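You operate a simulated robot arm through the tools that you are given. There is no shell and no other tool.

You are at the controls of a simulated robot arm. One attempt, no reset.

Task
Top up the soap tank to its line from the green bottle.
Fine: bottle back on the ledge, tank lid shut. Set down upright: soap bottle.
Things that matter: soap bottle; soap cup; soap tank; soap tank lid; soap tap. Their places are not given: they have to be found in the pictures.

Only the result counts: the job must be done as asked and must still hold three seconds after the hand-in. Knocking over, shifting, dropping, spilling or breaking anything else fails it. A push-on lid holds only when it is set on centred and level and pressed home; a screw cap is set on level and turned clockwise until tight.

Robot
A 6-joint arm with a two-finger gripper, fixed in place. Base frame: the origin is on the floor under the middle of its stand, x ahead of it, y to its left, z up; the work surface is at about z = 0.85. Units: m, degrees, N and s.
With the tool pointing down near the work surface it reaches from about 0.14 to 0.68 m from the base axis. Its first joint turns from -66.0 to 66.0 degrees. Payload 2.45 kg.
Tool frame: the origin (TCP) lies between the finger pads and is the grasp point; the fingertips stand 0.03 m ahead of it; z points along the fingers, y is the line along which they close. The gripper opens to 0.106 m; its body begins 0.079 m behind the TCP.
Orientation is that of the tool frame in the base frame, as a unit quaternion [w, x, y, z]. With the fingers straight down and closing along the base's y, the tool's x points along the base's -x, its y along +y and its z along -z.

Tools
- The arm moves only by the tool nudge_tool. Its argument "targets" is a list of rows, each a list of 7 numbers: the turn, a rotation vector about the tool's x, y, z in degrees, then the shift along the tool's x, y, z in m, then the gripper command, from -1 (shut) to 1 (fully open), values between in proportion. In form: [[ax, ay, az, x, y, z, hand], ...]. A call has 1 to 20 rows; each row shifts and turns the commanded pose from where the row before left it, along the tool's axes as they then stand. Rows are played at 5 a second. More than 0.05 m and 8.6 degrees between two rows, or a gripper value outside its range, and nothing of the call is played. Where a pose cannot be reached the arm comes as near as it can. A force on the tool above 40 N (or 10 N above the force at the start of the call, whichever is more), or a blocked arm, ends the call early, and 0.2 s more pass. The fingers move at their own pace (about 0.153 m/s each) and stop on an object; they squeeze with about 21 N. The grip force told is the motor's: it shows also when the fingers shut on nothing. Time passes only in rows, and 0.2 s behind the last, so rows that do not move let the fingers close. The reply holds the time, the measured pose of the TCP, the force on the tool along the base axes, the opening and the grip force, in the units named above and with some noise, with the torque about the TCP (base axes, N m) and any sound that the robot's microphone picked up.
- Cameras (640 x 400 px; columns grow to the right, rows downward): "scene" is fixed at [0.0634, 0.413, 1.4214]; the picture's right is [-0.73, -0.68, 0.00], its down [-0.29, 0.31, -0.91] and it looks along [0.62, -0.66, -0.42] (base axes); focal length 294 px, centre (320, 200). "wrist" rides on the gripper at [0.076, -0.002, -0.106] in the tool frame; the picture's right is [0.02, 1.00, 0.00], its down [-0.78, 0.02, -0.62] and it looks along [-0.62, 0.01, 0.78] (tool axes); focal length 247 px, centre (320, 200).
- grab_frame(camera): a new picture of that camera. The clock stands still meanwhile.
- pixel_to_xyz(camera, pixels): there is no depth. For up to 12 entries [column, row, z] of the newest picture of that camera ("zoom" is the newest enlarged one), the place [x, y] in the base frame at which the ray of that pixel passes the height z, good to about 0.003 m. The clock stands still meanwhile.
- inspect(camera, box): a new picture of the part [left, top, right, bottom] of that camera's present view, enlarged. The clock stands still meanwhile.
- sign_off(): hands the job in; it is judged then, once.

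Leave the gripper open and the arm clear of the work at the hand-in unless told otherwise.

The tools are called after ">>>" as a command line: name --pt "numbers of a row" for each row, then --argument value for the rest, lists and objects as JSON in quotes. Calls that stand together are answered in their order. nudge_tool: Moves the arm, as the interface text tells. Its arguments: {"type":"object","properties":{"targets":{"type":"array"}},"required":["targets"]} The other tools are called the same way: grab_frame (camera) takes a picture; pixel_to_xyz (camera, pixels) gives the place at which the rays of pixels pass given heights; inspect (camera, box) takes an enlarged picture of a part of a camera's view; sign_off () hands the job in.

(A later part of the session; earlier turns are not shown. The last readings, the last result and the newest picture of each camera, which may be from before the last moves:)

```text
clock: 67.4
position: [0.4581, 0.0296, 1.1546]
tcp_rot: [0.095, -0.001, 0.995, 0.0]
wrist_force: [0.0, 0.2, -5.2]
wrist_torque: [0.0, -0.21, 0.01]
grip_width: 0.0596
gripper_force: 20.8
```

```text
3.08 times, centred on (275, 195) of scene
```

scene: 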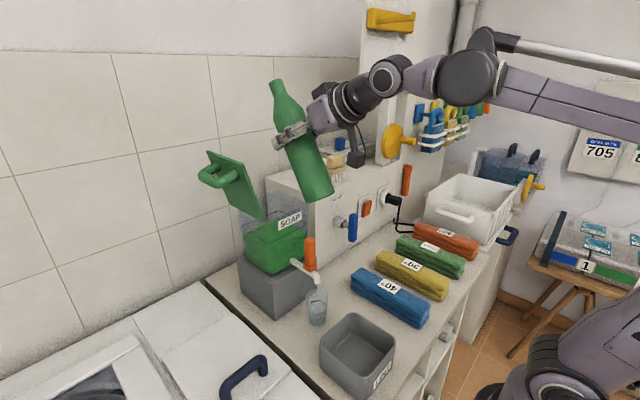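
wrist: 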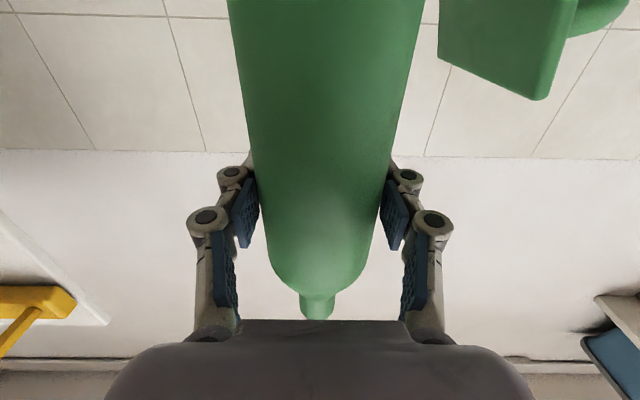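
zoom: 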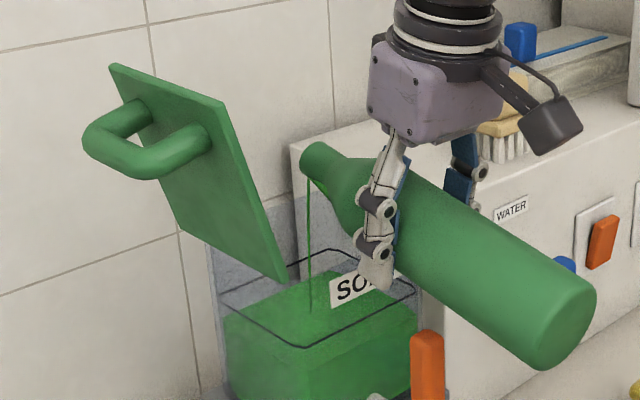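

The level is rising (left corner from zoom row ≈ 250 to ≈ 243, line at ≈ 215). I hold another 2 s at this tilt and zoom on the left and right corners for precise tracking.

>>> nudge_tool --pt "0 0 0 0.0 0 0 -1" --pt "0 0 0 0 0 0 -1" --pt "0 0 0 0 0 0 -1" --pt "0 0 0 0 0 0 -1" --pt "0 0 0 0 0 0 -1" --pt "0 0 0 0 0 0 -1" --pt "0 0 0 0 0 0 -1" --pt "0 0 0 0 0 0 -1" --pt "0 0 0 0 0 0 -1"

>>> inspect --camera "scene" --box '[236, 215, 276, 250]'

>>> inspect --camera "scene" --box '[280, 210, 320, 245]'

```text
clock: 69.4
position: [0.458, 0.0318, 1.1557]
tcp_rot: [0.095, 0.0, 0.995, 0.0]
wrist_force: [0.1, -0.5, -4.5]
wrist_torque: [0.01, -0.21, 0.03]
grip_width: 0.0596
gripper_force: 20.8
```

```text
11.43 times, centred on (256, 232) of scene
```

zoom: 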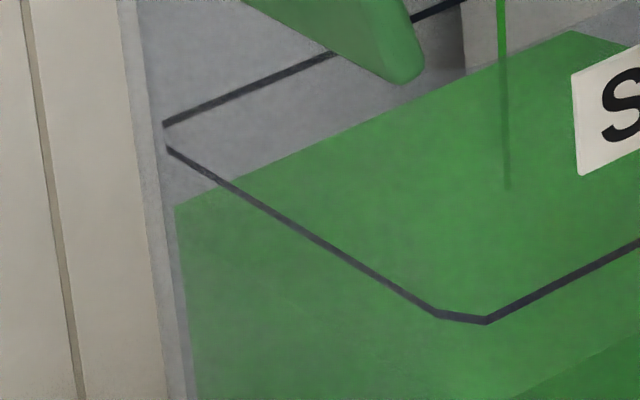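

```text
11.43 times, centred on (300, 228) of scene
```

zoom: 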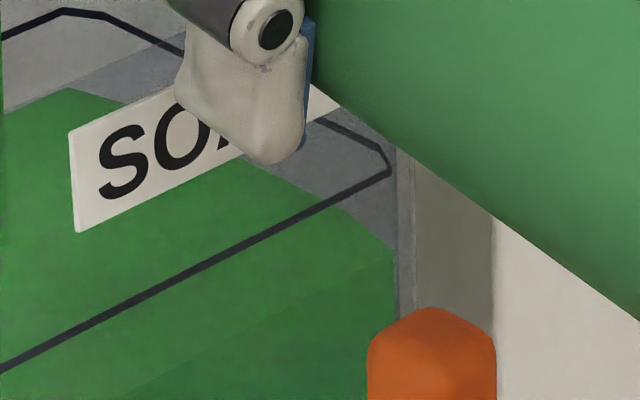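

Consistent at both corners: gap ≈ 84 px at 11.4x ≈ 20 mm (was ≈ 22). I speed up the flow: tilt 4° more (83°) and hold 2 s, then check the stream's landing.

>>> nudge_tool --pt "0 2 0 0.0 0 0 -1" --pt "0 2 0 0 0 0 -1" --pt "0 0 0 0 0 0 -1" --pt "0 0 0 0 0 0 -1" --pt "0 0 0 0 0 0 -1" --pt "0 0 0 0 0 0 -1"

>>> inspect --camera "scene" --box '[230, 130, 320, 260]'

>>> inspect --camera "scene" --box '[236, 215, 276, 250]'

```text
clock: 70.8
position: [0.4575, 0.0318, 1.1564]
tcp_rot: [0.06, -0.001, 0.998, 0.001]
wrist_force: [0.1, 0.0, -5.2]
wrist_torque: [-0.01, -0.22, 0.0]
grip_width: 0.0595
gripper_force: 20.9
```

```text
3.08 times, centred on (275, 195) of scene
```

zoom: 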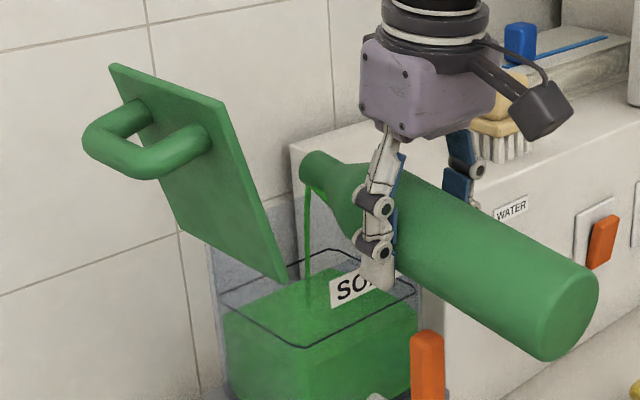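

```text
11.43 times, centred on (256, 232) of scene
```

zoom: 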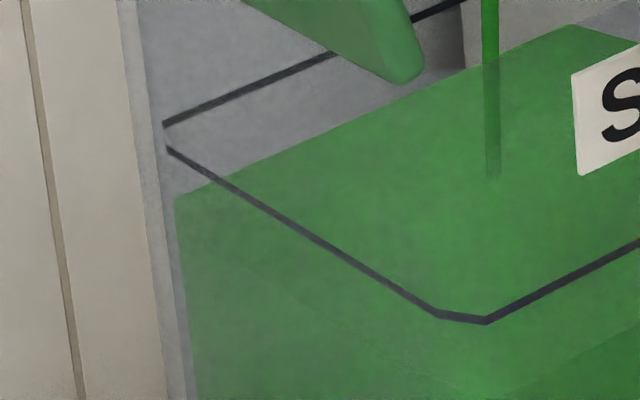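

Good thicker stream, landing mid-tank; the left corner of the liquid rose to row 197 (line's far-wall end at 123). I hold 3 s at this tilt.

>>> nudge_tool --pt "0 0 0 0.0 0 0 -1" --pt "0 0 0 0 0 0 -1" --pt "0 0 0 0 0 0 -1" --pt "0 0 0 0 0 0 -1" --pt "0 0 0 0 0 0 -1" --pt "0 0 0 0 0 0 -1" --pt "0 0 0 0 0 0 -1" --pt "0 0 0 0 0 0 -1" --pt "0 0 0 0 0 0 -1" --pt "0 0 0 0 0 0 -1" --pt "0 0 0 0 0 0 -1" --pt "0 0 0 0 0 0 -1" --pt "0 0 0 0 0 0 -1" --pt "0 0 0 0 0 0 -1"

>>> inspect --camera "scene" --box '[236, 215, 276, 250]'

>>> inspect --camera "scene" --box '[280, 210, 320, 245]'

```text
clock: 73.8
position: [0.4567, 0.0311, 1.155]
tcp_rot: [0.061, 0.0, 0.998, 0.0]
wrist_force: [-0.2, 1.0, -4.1]
wrist_torque: [-0.01, -0.23, 0.01]
grip_width: 0.0597
gripper_force: 21.2
```

```text
11.43 times, centred on (256, 232) of scene
```

zoom: 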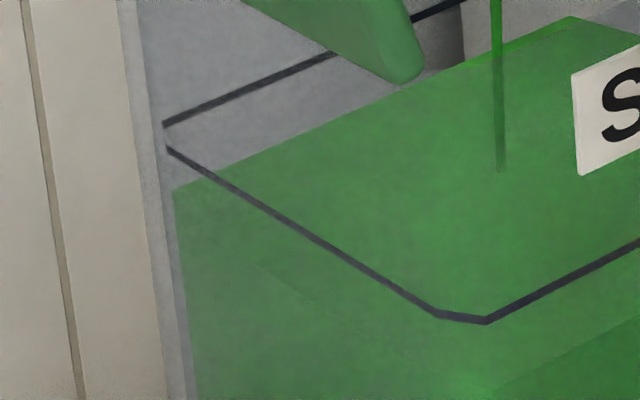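

```text
11.43 times, centred on (300, 228) of scene
```

zoom: 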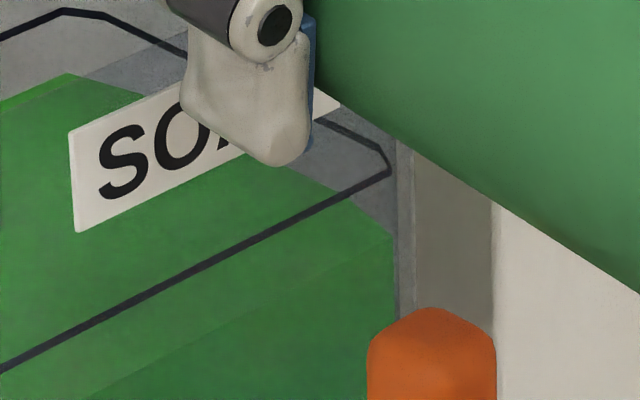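

Gap now ≈ 67 px (≈ 16 mm); the stream has thinned. Tilt 3° more (86°) and hold 3 s.

>>> nudge_tool --pt "0 3 0 0.0 0 0 -1" --pt "0 0 0 0 0 0 -1" --pt "0 0 0 0 0 0 -1" --pt "0 0 0 0 0 0 -1" --pt "0 0 0 0 0 0 -1" --pt "0 0 0 0 0 0 -1" --pt "0 0 0 0 0 0 -1" --pt "0 0 0 0 0 0 -1" --pt "0 0 0 0 0 0 -1" --pt "0 0 0 0 0 0 -1" --pt "0 0 0 0 0 0 -1" --pt "0 0 0 0 0 0 -1" --pt "0 0 0 0 0 0 -1" --pt "0 0 0 0 0 0 -1"

>>> inspect --camera "scene" --box '[236, 215, 276, 250]'

>>> inspect --camera "scene" --box '[230, 130, 320, 260]'

```text
clock: 76.8
position: [0.4573, 0.0313, 1.1545]
tcp_rot: [0.033, -0.002, 0.999, 0.0]
wrist_force: [-0.5, 0.5, -3.2]
wrist_torque: [0.0, -0.23, -0.01]
grip_width: 0.0595
gripper_force: 21.0
```

```text
11.43 times, centred on (256, 232) of scene
```

zoom: 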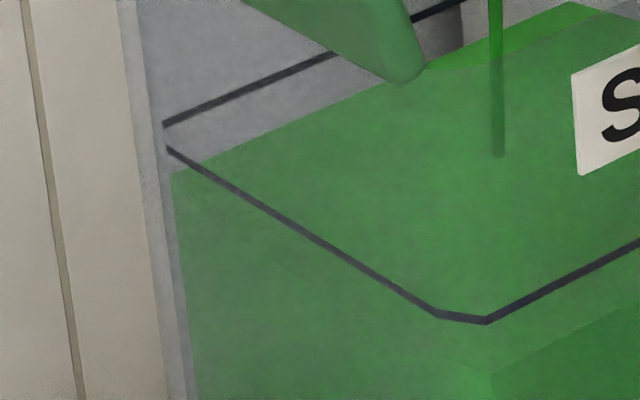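

```text
3.08 times, centred on (275, 195) of scene
```

zoom: 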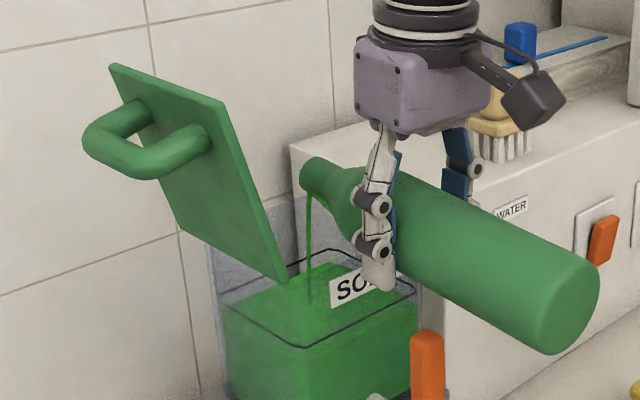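

Gap ≈ 50 px (≈ 12 mm). Stream is steady and lands mid-tank. Hold 3 s more.

>>> nudge_tool --pt "0 0 0 0.0 0 0 -1" --pt "0 0 0 0 0 0 -1" --pt "0 0 0 0 0 0 -1" --pt "0 0 0 0 0 0 -1" --pt "0 0 0 0 0 0 -1" --pt "0 0 0 0 0 0 -1" --pt "0 0 0 0 0 0 -1" --pt "0 0 0 0 0 0 -1" --pt "0 0 0 0 0 0 -1" --pt "0 0 0 0 0 0 -1" --pt "0 0 0 0 0 0 -1" --pt "0 0 0 0 0 0 -1" --pt "0 0 0 0 0 0 -1" --pt "0 0 0 0 0 0 -1"

>>> inspect --camera "scene" --box '[236, 215, 276, 250]'

>>> inspect --camera "scene" --box '[280, 210, 320, 245]'

```text
clock: 79.8
position: [0.4572, 0.0318, 1.1559]
tcp_rot: [0.033, -0.001, 0.999, 0.0]
wrist_force: [0.1, 0.2, -3.3]
wrist_torque: [-0.02, -0.24, -0.01]
grip_width: 0.0592
gripper_force: 21.1
```

```text
11.43 times, centred on (256, 232) of scene
```

zoom: 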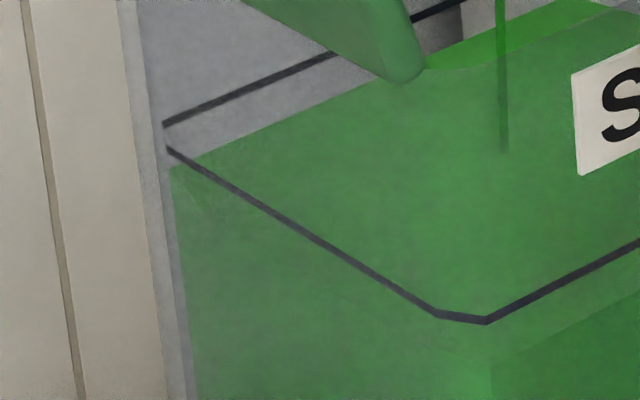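

```text
11.43 times, centred on (300, 228) of scene
```

zoom: 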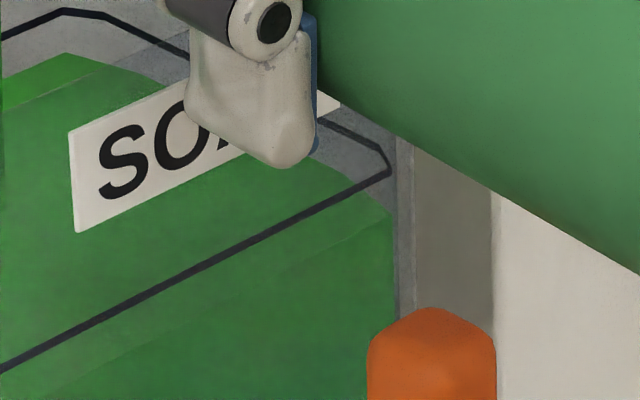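

Gap ≈ 44 px (≈ 10.5 mm); flow slowed again. Tilt 3° more (89°) and hold 3 s.

>>> nudge_tool --pt "0 3 0 0.0 0 0 -1" --pt "0 0 0 0 0 0 -1" --pt "0 0 0 0 0 0 -1" --pt "0 0 0 0 0 0 -1" --pt "0 0 0 0 0 0 -1" --pt "0 0 0 0 0 0 -1" --pt "0 0 0 0 0 0 -1" --pt "0 0 0 0 0 0 -1" --pt "0 0 0 0 0 0 -1" --pt "0 0 0 0 0 0 -1" --pt "0 0 0 0 0 0 -1" --pt "0 0 0 0 0 0 -1" --pt "0 0 0 0 0 0 -1" --pt "0 0 0 0 0 0 -1"

>>> inspect --camera "scene" --box '[236, 215, 276, 250]'

>>> inspect --camera "scene" --box '[230, 130, 320, 260]'

```text
clock: 82.8
position: [0.4574, 0.0315, 1.1552]
tcp_rot: [0.007, 0.0, 1.0, 0.0]
wrist_force: [0.5, 0.6, -2.5]
wrist_torque: [-0.03, -0.2, 0.01]
grip_width: 0.0592
gripper_force: 21.4
```

```text
11.43 times, centred on (256, 232) of scene
```

zoom: 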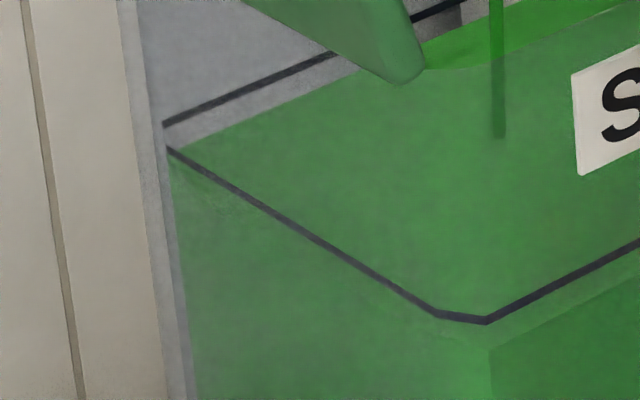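

```text
3.08 times, centred on (275, 195) of scene
```

zoom: 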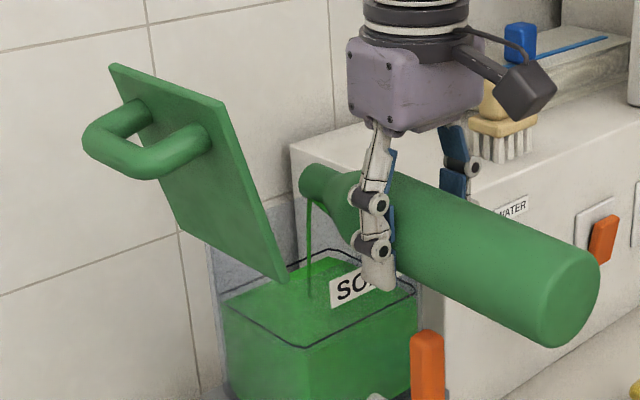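

Gap ≈ 28 px (≈ 6.5 mm). I hold 2 s more at this tilt, then check closely.

>>> nudge_tool --pt "0 0 0 0.0 0 0 -1" --pt "0 0 0 0 0 0 -1" --pt "0 0 0 0 0 0 -1" --pt "0 0 0 0 0 0 -1" --pt "0 0 0 0 0 0 -1" --pt "0 0 0 0 0 0 -1" --pt "0 0 0 0 0 0 -1" --pt "0 0 0 0 0 0 -1" --pt "0 0 0 0 0 0 -1"

>>> inspect --camera "scene" --box '[236, 215, 276, 250]'

>>> inspect --camera "scene" --box '[280, 210, 320, 245]'

```text
clock: 84.8
position: [0.457, 0.0305, 1.1558]
tcp_rot: [0.008, -0.001, 1.0, 0.001]
wrist_force: [0.3, 0.7, -2.6]
wrist_torque: [0.01, -0.2, -0.06]
grip_width: 0.0596
gripper_force: 20.9
```

```text
11.43 times, centred on (256, 232) of scene
```

zoom: 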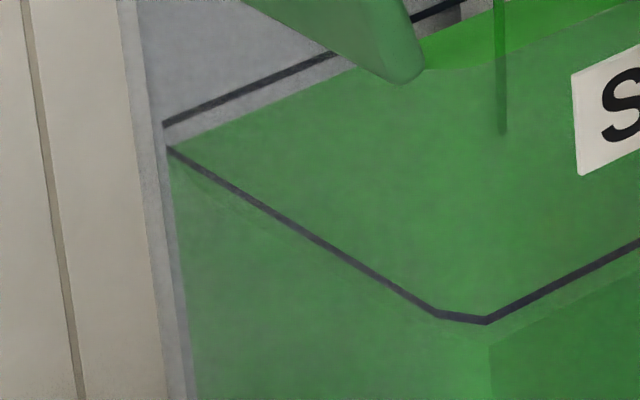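

```text
11.43 times, centred on (300, 228) of scene
```

zoom: 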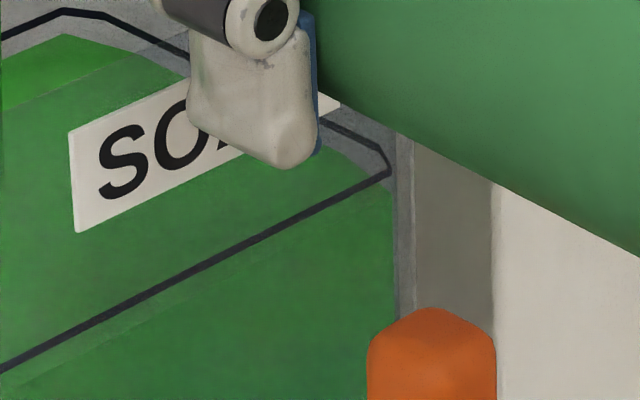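

Gap ≈ 25 px at left, right, near and back corners alike (≈ 6 mm). Tilt 3° more (92°), hold 2 s.

>>> nudge_tool --pt "0 3 0 0.0 0 0 -1" --pt "0 0 0 0 0 0 -1" --pt "0 0 0 0 0 0 -1" --pt "0 0 0 0 0 0 -1" --pt "0 0 0 0 0 0 -1" --pt "0 0 0 0 0 0 -1" --pt "0 0 0 0 0 0 -1" --pt "0 0 0 0 0 0 -1" --pt "0 0 0 0 0 0 -1"

>>> inspect --camera "scene" --box '[236, 215, 276, 250]'

>>> inspect --camera "scene" --box '[280, 210, 320, 245]'

>>> inspect --camera "scene" --box '[230, 130, 320, 260]'

```text
clock: 86.8
position: [0.4579, 0.0304, 1.1547]
tcp_rot: [-0.018, 0.0, 1.0, 0.001]
wrist_force: [0.3, -0.6, -2.7]
wrist_torque: [0.0, -0.2, 0.04]
grip_width: 0.0591
gripper_force: 21.2
```

```text
11.43 times, centred on (256, 232) of scene
```

zoom: 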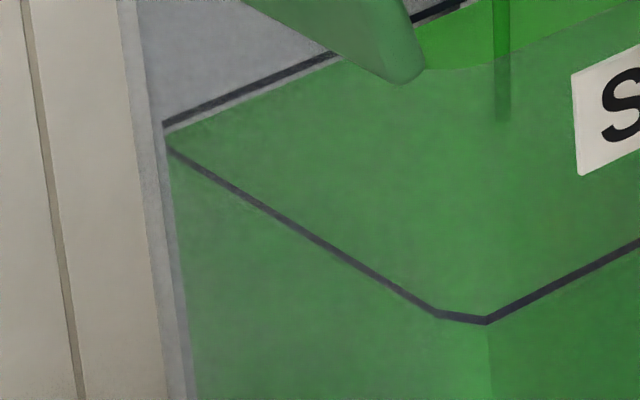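

```text
11.43 times, centred on (300, 228) of scene
```

zoom: 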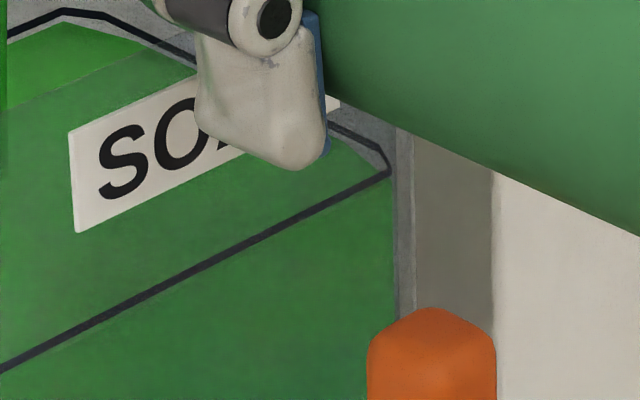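

```text
3.08 times, centred on (275, 195) of scene
```

zoom: 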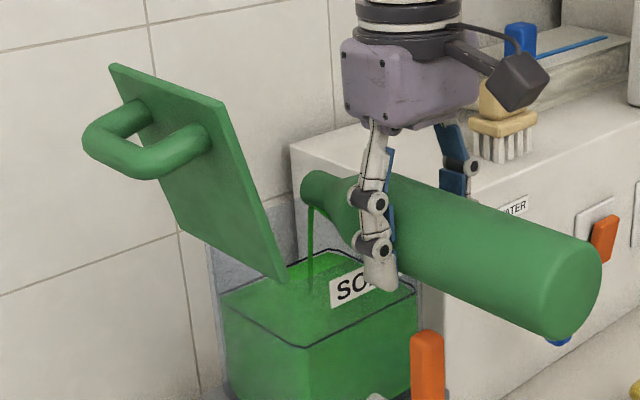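

Gap now only ≈ 11 px (≈ 2.6 mm). I hold just 0.4 s more and check.

>>> nudge_tool --pt "0 0 0 0 0 0 -1"

>>> inspect --camera "scene" --box '[236, 215, 276, 250]'

>>> inspect --camera "scene" --box '[265, 200, 305, 235]'

```text
clock: 87.2
position: [0.4565, 0.0315, 1.1538]
tcp_rot: [-0.018, -0.001, 1.0, 0.0]
wrist_force: [-0.4, -0.3, -2.0]
wrist_torque: [0.01, -0.22, 0.01]
grip_width: 0.0592
gripper_force: 21.3
```

```text
11.43 times, centred on (256, 232) of scene
```

zoom: 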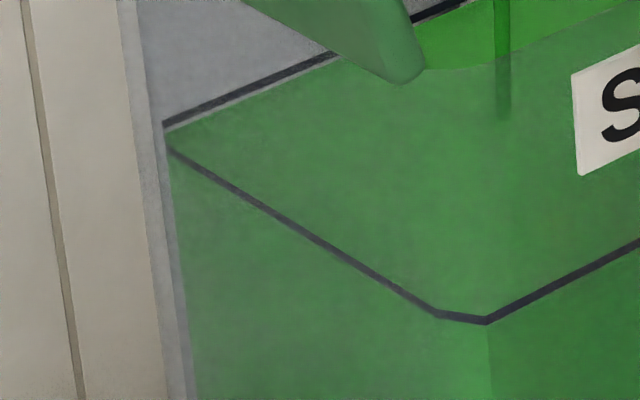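

```text
11.43 times, centred on (285, 218) of scene
```

zoom: 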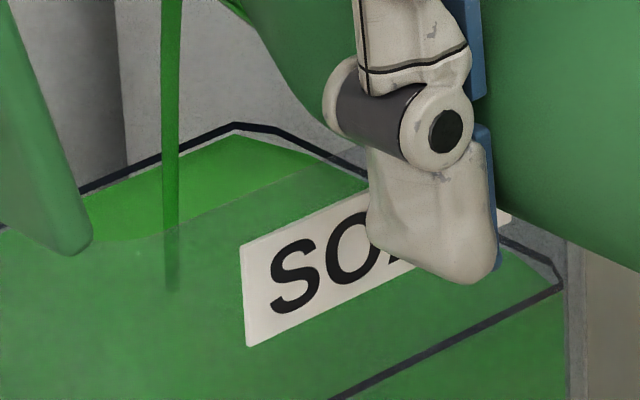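

About 7 px (≈ 1.7 mm) to go at both back and left edges. One more 0.4 s hold.

>>> nudge_tool --pt "0 0 0 0 0 0 -1"

>>> inspect --camera "scene" --box '[236, 215, 276, 250]'

>>> inspect --camera "scene" --box '[265, 200, 305, 235]'

```text
clock: 87.6
position: [0.4569, 0.0306, 1.1556]
tcp_rot: [-0.018, -0.001, 1.0, 0.0]
wrist_force: [-0.6, 0.4, -1.7]
wrist_torque: [0.01, -0.17, 0.0]
grip_width: 0.0591
gripper_force: 20.7
```

```text
11.43 times, centred on (256, 232) of scene
```

zoom: 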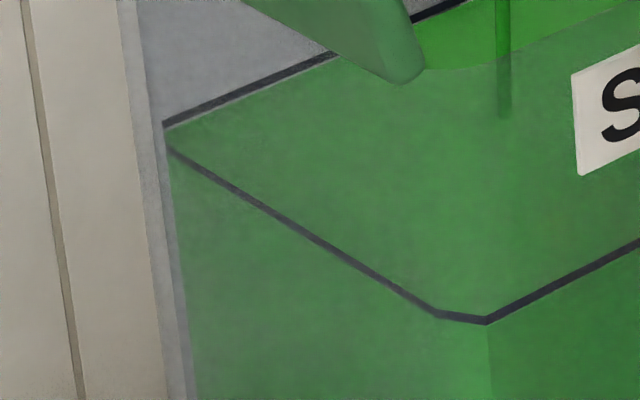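

```text
11.43 times, centred on (285, 218) of scene
```

zoom: 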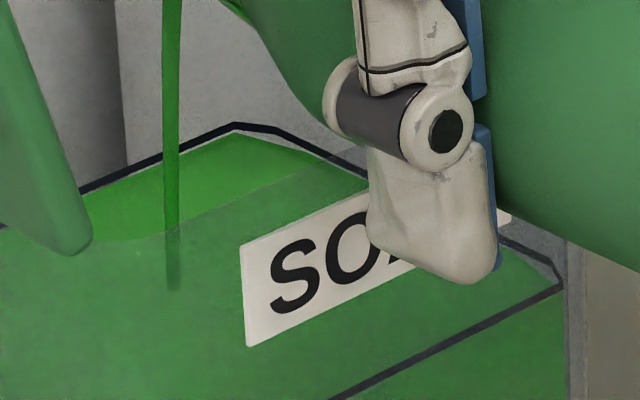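

The liquid now almost touches the line's lower edge (≈ 5 px to its middle). I pour one more 0.2 s row and then tilt back to stop the flow.

>>> nudge_tool --pt "0 0 0 0 0 0 -1" --pt "0 -6 0 0 0 0 -1" --pt "0 -8 0 0 0 0 -1" --pt "0 -8 0 0 0 0 -1" --pt "0 -8 0 0 0 0 -1" --pt "0 0 0 0 0 0 -1"

>>> inspect --camera "scene" --box '[236, 215, 276, 250]'

>>> inspect --camera "scene" --box '[265, 200, 305, 235]'

>>> inspect --camera "scene" --box '[230, 130, 320, 260]'

```text
clock: 89.0
position: [0.4574, 0.0316, 1.155]
tcp_rot: [0.242, -0.001, 0.97, 0.0]
wrist_force: [-0.1, -0.1, -2.1]
wrist_torque: [0.02, -0.15, -0.02]
grip_width: 0.0593
gripper_force: 20.7
```

```text
11.43 times, centred on (256, 232) of scene
```

zoom: 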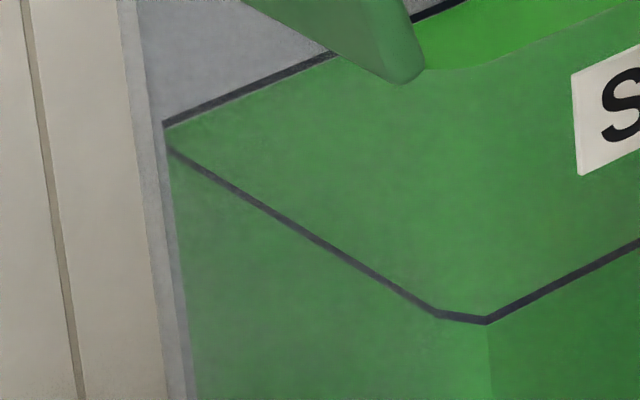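

```text
11.43 times, centred on (285, 218) of scene
```

zoom: 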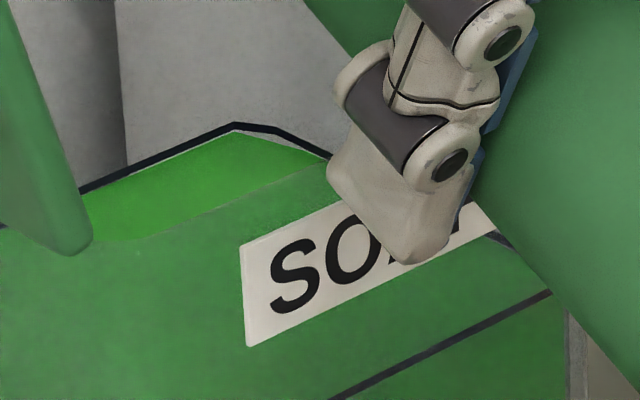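

```text
3.08 times, centred on (275, 195) of scene
```

zoom: 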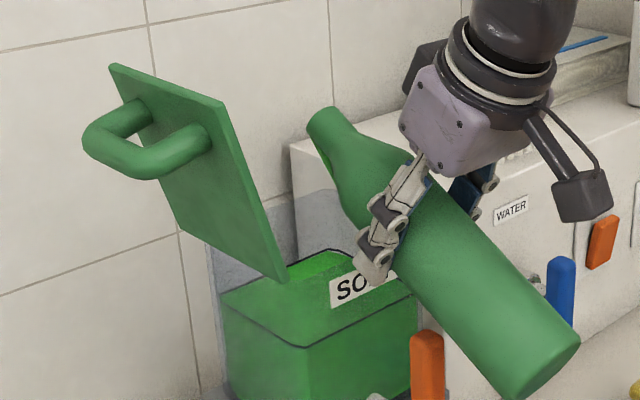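

The flow has stopped. I zoom further on the back corner and left edge to judge the remaining gap to the line.

>>> inspect --camera "scene" --box '[278, 206, 294, 216]'

>>> inspect --camera "scene" --box '[240, 218, 264, 233]'

>>> inspect --camera "scene" --box '[262, 236, 286, 251]'

```text
16.00 times, centred on (286, 211) of scene
```

zoom: 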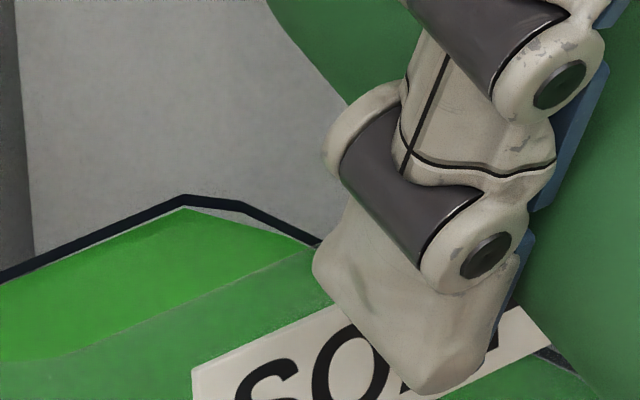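

```text
16.00 times, centred on (252, 226) of scene
```

zoom: 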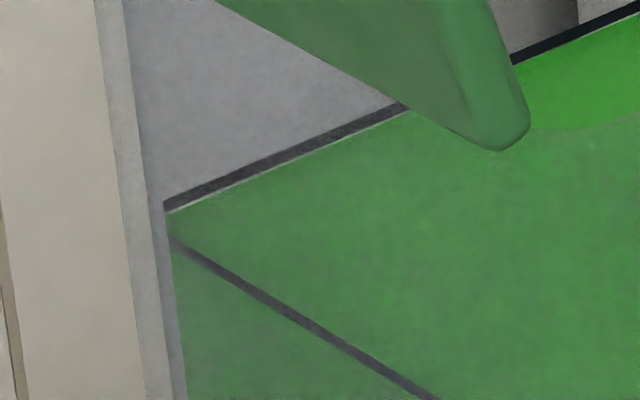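

```text
16.00 times, centred on (274, 244) of scene
```

zoom: 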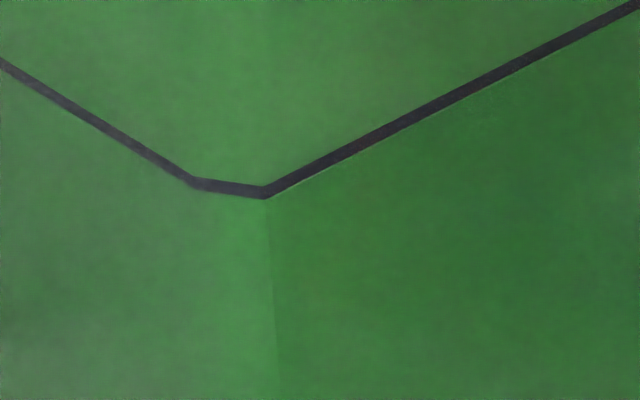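

The soap reaches just the line's lower edge all round (about 1 mm below its middle). I add one short dribble: tilt back to 92°, hold briefly, and check.

>>> nudge_tool --pt "0 8 0 0 0 0 -1" --pt "0 8 0 0 0 0 -1" --pt "0 8 0 0 0 0 -1" --pt "0 6 0 0 0 0 -1"

>>> inspect --camera "scene" --box '[240, 218, 264, 233]'

>>> inspect --camera "scene" --box '[230, 130, 320, 260]'

```text
clock: 90.0
position: [0.4573, 0.0304, 1.1576]
tcp_rot: [-0.019, 0.0, 1.0, 0.001]
wrist_force: [0.6, -0.1, -2.6]
wrist_torque: [-0.01, -0.13, 0.04]
grip_width: 0.0594
gripper_force: 20.9
```

```text
16.00 times, centred on (252, 226) of scene
```

zoom: 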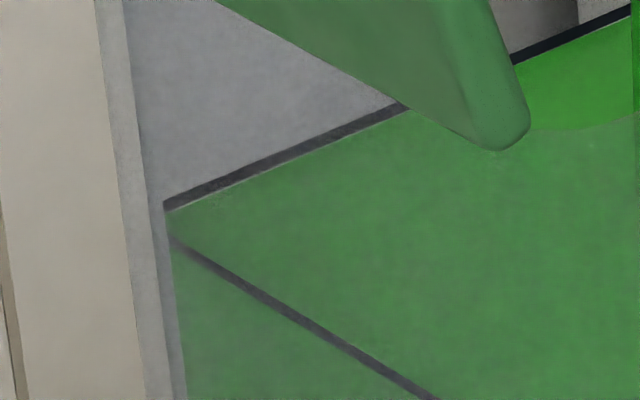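

```text
3.08 times, centred on (275, 195) of scene
```

zoom: 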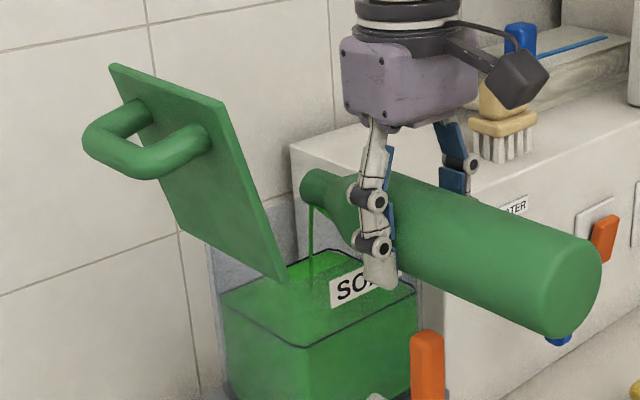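

The stream flows thinly and the light gap under the line has just closed. One more 0.2 s, then I tilt back for good.

>>> nudge_tool --pt "0 0 0 0 0 0 -1" --pt "0 -7 0 0 0 0 -1" --pt "0 -8 0 0 0 0 -1" --pt "0 -8 0 0 0 0 -1" --pt "0 -8 0 0 0 0 -1" --pt "0 0 0 0 0 0 -1"

>>> inspect --camera "scene" --box '[240, 218, 264, 233]'

>>> inspect --camera "scene" --box '[278, 206, 294, 216]'

>>> inspect --camera "scene" --box '[230, 130, 320, 260]'

```text
clock: 91.4
position: [0.4567, 0.031, 1.1545]
tcp_rot: [0.251, -0.001, 0.968, 0.0]
wrist_force: [-0.9, -0.4, -1.9]
wrist_torque: [0.0, -0.18, 0.01]
grip_width: 0.0595
gripper_force: 21.0
```

```text
16.00 times, centred on (252, 226) of scene
```

zoom: 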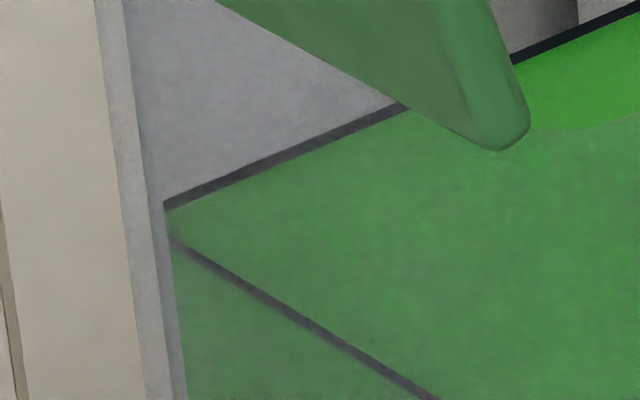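

```text
16.00 times, centred on (286, 211) of scene
```

zoom: 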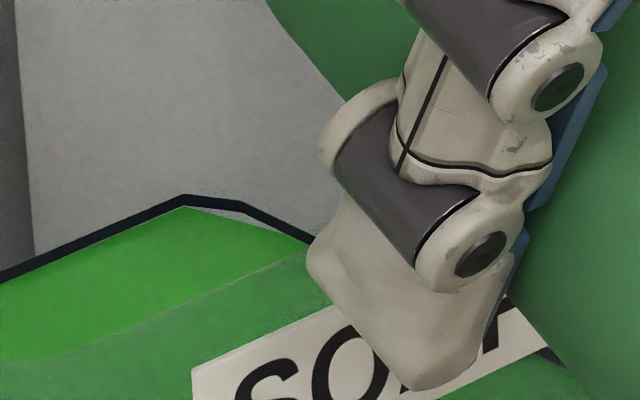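

```text
3.08 times, centred on (275, 195) of scene
```

zoom: 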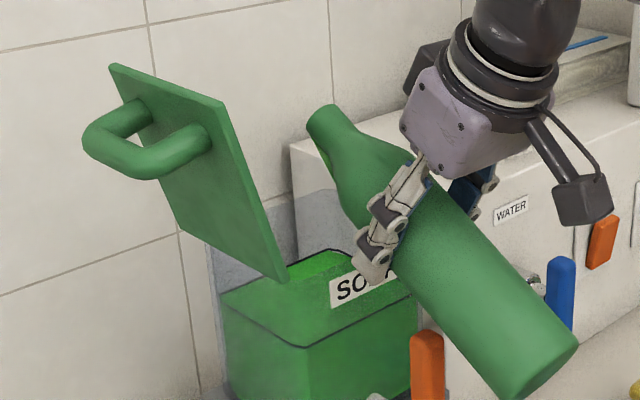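

The soap edge now merges with the line all round and the flow has stopped. I bring the bottle back along the reverse path: tilt back to 30° while raising it.

>>> nudge_tool --pt "0 -5.33 0 -0.0076 0 -0.0033 -1" --pt "0 -5.33 0 -0.0079 0 -0.0026 -1" --pt "0 -5.33 0 -0.008 0 -0.002 -1" --pt "0 -5 0 -0.0199 0 -0.0104 -1" --pt "0 -5 0 -0.0207 0 -0.0086 -1" --pt "0 -5 0 -0.0214 0 -0.0068 -1" --pt "0 0 0 -0.0217 0 -0.0125 -1" --pt "0 0 0 -0.0217 0 -0.0125 -1" --pt "0 0 0 0 0 0 -1"

>>> grab_frame --camera "scene"

```text
clock: 93.4
position: [0.4929, 0.0315, 1.2916]
tcp_rot: [0.5, -0.002, 0.866, 0.001]
wrist_force: [0.5, 0.1, -2.9]
wrist_torque: [0.0, -0.13, -0.04]
grip_width: 0.0596
gripper_force: 20.8
```

```text
taken
```

scene: 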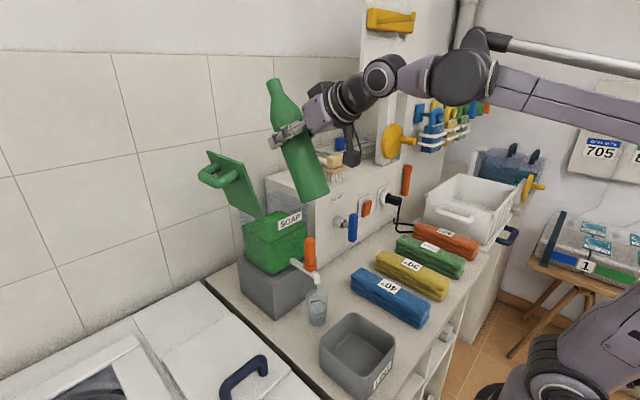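

Clean. Now sideways to y ≈ -0.10 with the 30° tilt, then upright.

>>> nudge_tool --pt "0 0 0 0 -0.0125 0 -1" --pt "0 0 0 0 -0.02 0 -1" --pt "0 0 0 0 -0.02 0 -1" --pt "0 0 0 0 -0.02 0 -1" --pt "0 0 0 0 -0.02 0 -1" --pt "0 0 0 0 -0.02 0 -1" --pt "0 0 0 0 -0.02 0 -1" --pt "0 0 0 0 0 0 -1" --pt "0 -6 0 0 0 0 -1" --pt "0 -6 0 0 0 0 -1" --pt "0 -6 0 0 0 0 -1" --pt "0 -6 0 0 0 0 -1" --pt "0 -6 0 0 0 0 -1" --pt "0 0 0 0 0 0 -1"

>>> grab_frame --camera "scene"

>>> grab_frame --camera "wrist"

```text
clock: 96.4
position: [0.4921, -0.1014, 1.2903]
tcp_rot: [0.707, -0.001, 0.708, 0.0]
wrist_force: [-0.6, -0.4, -2.8]
wrist_torque: [-0.02, -0.01, -0.01]
grip_width: 0.0596
gripper_force: 21.3
```

```text
taken
```

scene: 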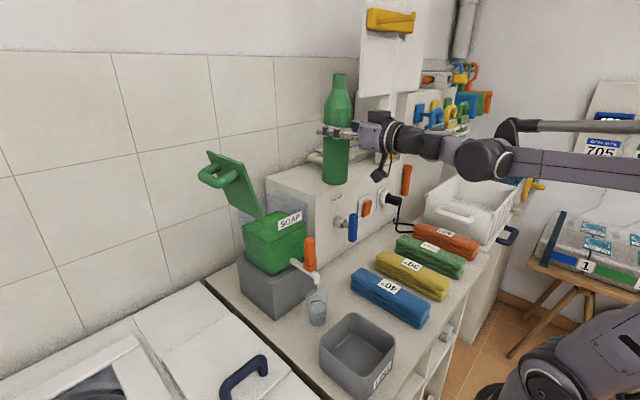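

```text
taken
```

wrist: 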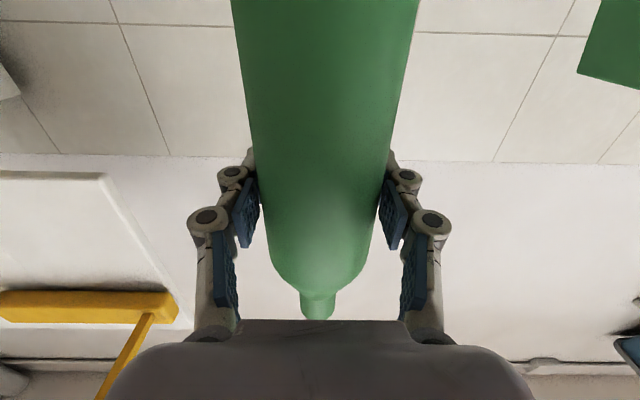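

The bottle hangs unchanged in the grip. I carry it to above its old place: y -0.140, x 0.632.

>>> nudge_tool --pt "0 0 0 0 -0.0195 0 -1" --pt "0 0 0 0 -0.0195 0 -1" --pt "0 0 0 0 0 0.02 -1" --pt "0 0 0 0 0 0.025 -1" --pt "0 0 0 0 0 0.025 -1" --pt "0 0 0 0 0 0.025 -1" --pt "0 0 0 0 0 0.025 -1" --pt "0 0 0 0 0 0.02 -1" --pt "0 0 0 0 0 0 -1"

```text
clock: 98.4
position: [0.6342, -0.1422, 1.2882]
tcp_rot: [0.708, -0.001, 0.707, 0.001]
wrist_force: [-0.1, 0.3, -2.4]
wrist_torque: [0.0, 0.03, 0.02]
grip_width: 0.0597
gripper_force: 21.0
```

Above the place. I lower 5.5 cm, then creep down.

>>> nudge_tool --pt "0 0 0 0.014 0.001 -0.001 -1" --pt "0 0 0 0.014 0.001 -0.001 -1" --pt "0 0 0 0.014 0 0 -1" --pt "0 0 0 0.012 0 0 -1" --pt "0 0 0 0 0 0 -1"

>>> inspect --camera "scene" --box '[280, 120, 360, 200]'

```text
clock: 99.6
position: [0.6297, -0.1392, 1.2357]
tcp_rot: [0.706, -0.001, 0.708, 0.001]
wrist_force: [0.0, 0.2, -2.4]
wrist_torque: [0.0, -0.04, 0.03]
grip_width: 0.0596
gripper_force: 21.1
```

```text
5.00 times, centred on (320, 160) of scene
```

zoom: 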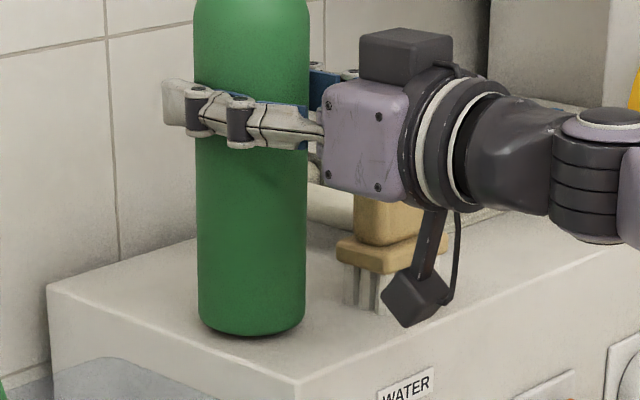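

About 8 mm above the ledge. I creep down in small steps and watch the force.

>>> nudge_tool --pt "0 0 0 0.003 0 0 -1" --pt "0 0 0 0.003 0 0 -1" --pt "0 0 0 0 0 0 -1"

```text
clock: 100.4
position: [0.6309, -0.1393, 1.2313]
tcp_rot: [0.706, 0.0, 0.708, 0.001]
wrist_force: [1.0, -1.9, 10.8]
wrist_torque: [-0.15, 0.23, 0.01]
grip_width: 0.0596
gripper_force: 20.8
```

Contact at z ≈ 1.231 (+10.8 N). I ease up 0.8 mm and look at the bottle's base.

>>> nudge_tool --pt "0 0 0 -0.0008 0 0 -1" --pt "0 0 0 0 0 0 -1"

>>> inspect --camera "scene" --box '[280, 160, 340, 200]'

>>> inspect --camera "scene" --box '[270, 80, 360, 200]'

```text
clock: 101.0
position: [0.6305, -0.1373, 1.2295]
tcp_rot: [0.707, -0.001, 0.707, 0.001]
wrist_force: [-0.3, 1.0, -1.9]
wrist_torque: [0.05, 0.0, -0.01]
grip_width: 0.0592
gripper_force: 21.2
```

```text
10.00 times, centred on (310, 180) of scene
```

zoom: 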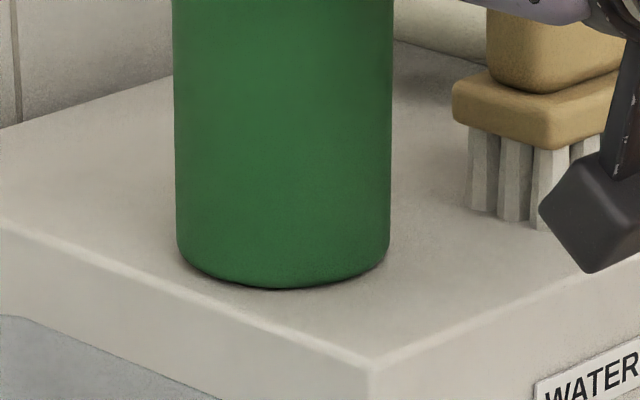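

```text
3.33 times, centred on (315, 140) of scene
```

zoom: 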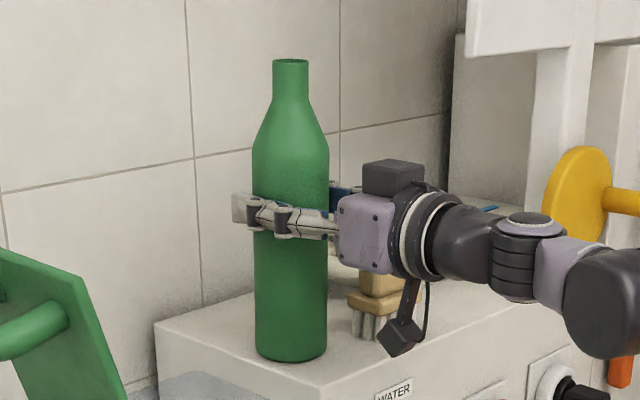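

The base is at the ledge with almost no load, upright. I lower 0.5 mm more and open the gripper gently.

>>> nudge_tool --pt "0 0 0 0.0005 0 0 -1" --pt "0 0 0 0 0 0 0.18" --pt "0 0 0 0 0 0 0.3" --pt "0 0 0 0 0 0 0.5" --pt "0 0 0 0 0 0 0.6" --pt "0 0 0 0 0 0 0.6"

>>> inspect --camera "scene" --box '[270, 80, 360, 200]'

>>> grab_frame --camera "wrist"

```text
clock: 102.4
position: [0.6308, -0.139, 1.2309]
tcp_rot: [0.707, -0.002, 0.707, 0.001]
wrist_force: [-0.5, 0.0, -0.1]
wrist_torque: [-0.04, -0.02, 0.01]
grip_width: 0.0845
gripper_force: 0.0
```

```text
3.33 times, centred on (315, 140) of scene
```

zoom: 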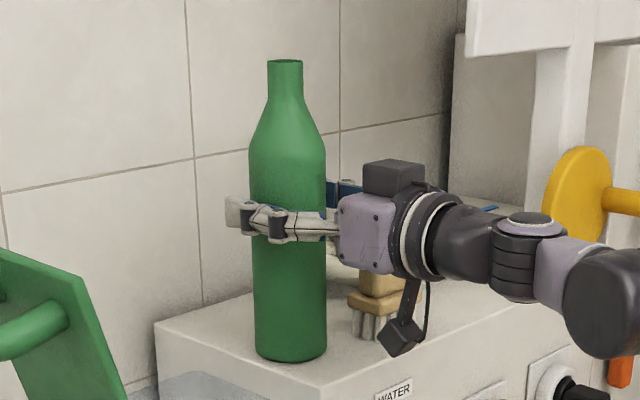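

```text
taken
```

wrist: 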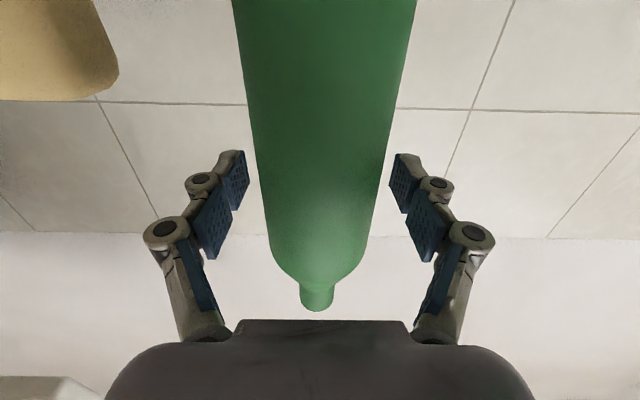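

The bottle settled upright (same outline as at the start). I retreat straight back, slowly at first.

>>> nudge_tool --pt "0 0 0 0 0 -0.01 0.6" --pt "0 0 0 0 0 -0.02 0.6" --pt "0 0 0 0 0 -0.03 0.6" --pt "0 0 0 0 0 -0.035 0.6" --pt "0 0 0 0 0 -0.04 0.6" --pt "0 0 0 0 0 0 0.6"

>>> grab_frame --camera "scene"

>>> inspect --camera "scene" --box '[210, 80, 370, 280]'

```text
clock: 103.8
position: [0.4935, -0.1376, 1.2297]
tcp_rot: [0.706, 0.0, 0.708, -0.001]
wrist_force: [0.7, -0.6, 0.5]
wrist_torque: [-0.02, -0.01, 0.03]
grip_width: 0.085
gripper_force: 0.1
```

```text
taken
```

scene: 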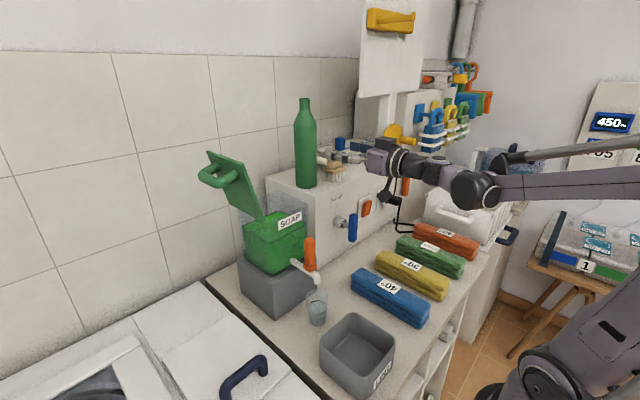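

```text
2.00 times, centred on (290, 180) of scene
```

zoom: 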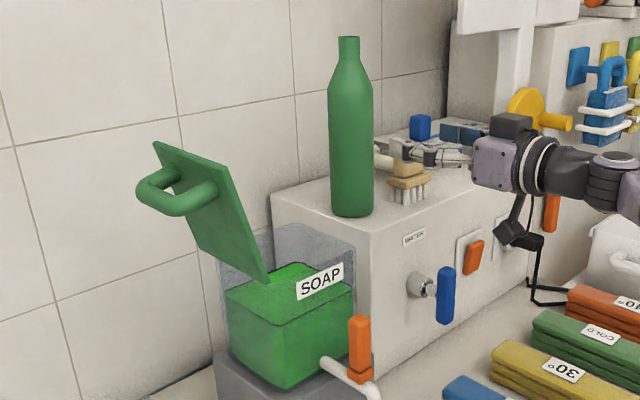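

The bottle stands upright on the ledge. With a clear view I check the tank's level against the line and look for any spills.

>>> inspect --camera "scene" --box '[230, 195, 320, 260]'

>>> inspect --camera "scene" --box '[286, 212, 312, 232]'

>>> inspect --camera "scene" --box '[230, 240, 400, 346]'

```text
6.15 times, centred on (275, 228) of scene
```

zoom: 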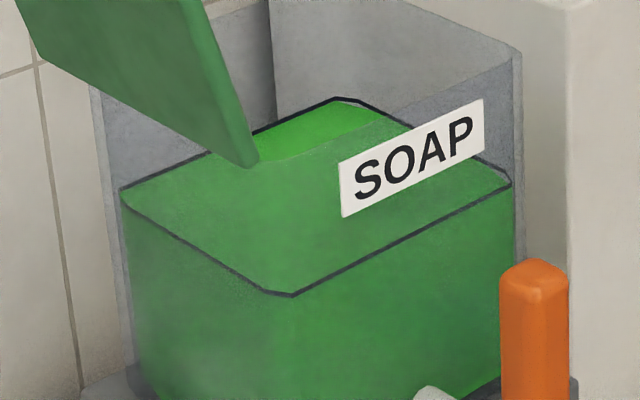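

```text
16.00 times, centred on (299, 222) of scene
```

zoom: 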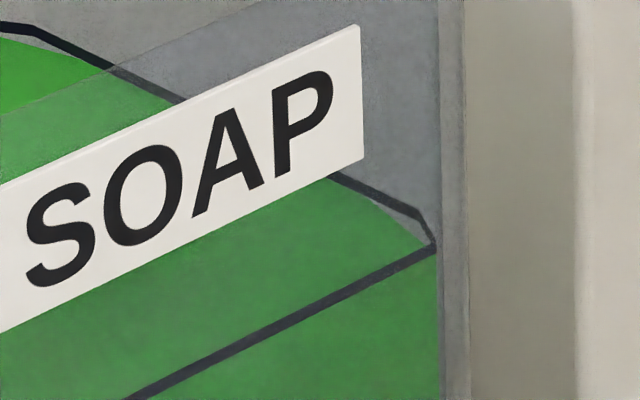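

```text
3.76 times, centred on (315, 293) of scene
```

zoom: 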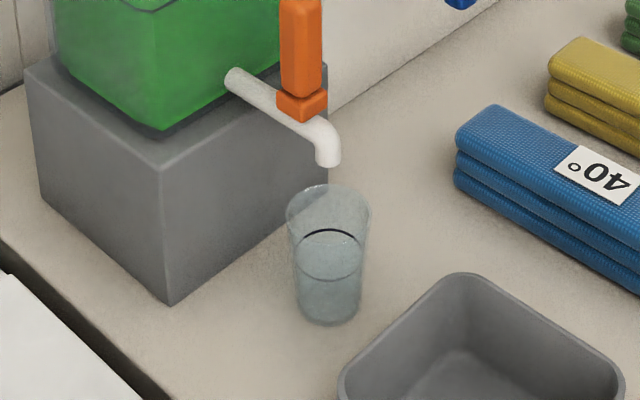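

The soap meets the line all round, no spills, cup empty. Now to close the lid by its handle, reversing the opening path. First I retreat up and back, then pitch to 45°.

>>> nudge_tool --pt "0 0 0 -0.014 0 -0.025 0.5" --pt "0 0 0 -0.014 0 -0.025 0.3" --pt "0 0 0 -0.014 0 -0.025 0.1" --pt "0 0 0 -0.013 0 -0.025 0.1" --pt "0 7.5 0 0 0 0 0.1" --pt "0 7.5 0 0 0 0 0.1" --pt "0 7.5 0 0 0 0 0.1" --pt "0 7.5 0 0 0 0 0.1" --pt "0 7.5 0 0 0 0 0.1" --pt "0 7.5 0 0 0 0 0.1" --pt "0 0 0 0 0 0 0.1"

```text
clock: 106.2
position: [0.3956, -0.1384, 1.2849]
tcp_rot: [0.382, -0.001, 0.924, 0.0]
wrist_force: [-0.5, 0.0, 0.2]
wrist_torque: [0.04, 0.02, 0.04]
grip_width: 0.0586
gripper_force: 0.0
```

Now sideways to y ≈ 0.20 at pitch 45°, in front of and clear of everything.

>>> nudge_tool --pt "0 0 0 0.001 0.0341 -0.001 0.1" --pt "0 0 0 0.001 0.0341 -0.001 0.1" --pt "0 0 0 0.001 0.0341 -0.001 0.1" --pt "0 0 0 0.001 0.0341 -0.001 0.1" --pt "0 0 0 0.001 0.0341 -0.001 0.1" --pt "0 0 0 0.001 0.0341 -0.001 0.1" --pt "0 0 0 0.001 0.0341 -0.001 0.1" --pt "0 0 0 0.001 0.0341 -0.001 0.1" --pt "0 0 0 0.001 0.0341 -0.001 0.1" --pt "0 0 0 0.001 0.0341 -0.001 0.1" --pt "0 0 0 0 0 0 0.1"

```text
clock: 108.6
position: [0.3801, 0.2031, 1.2838]
tcp_rot: [0.381, -0.001, 0.924, 0.0]
wrist_force: [-0.4, 0.3, 0.5]
wrist_torque: [0.01, 0.02, 0.0]
grip_width: 0.0581
gripper_force: 0.0
```

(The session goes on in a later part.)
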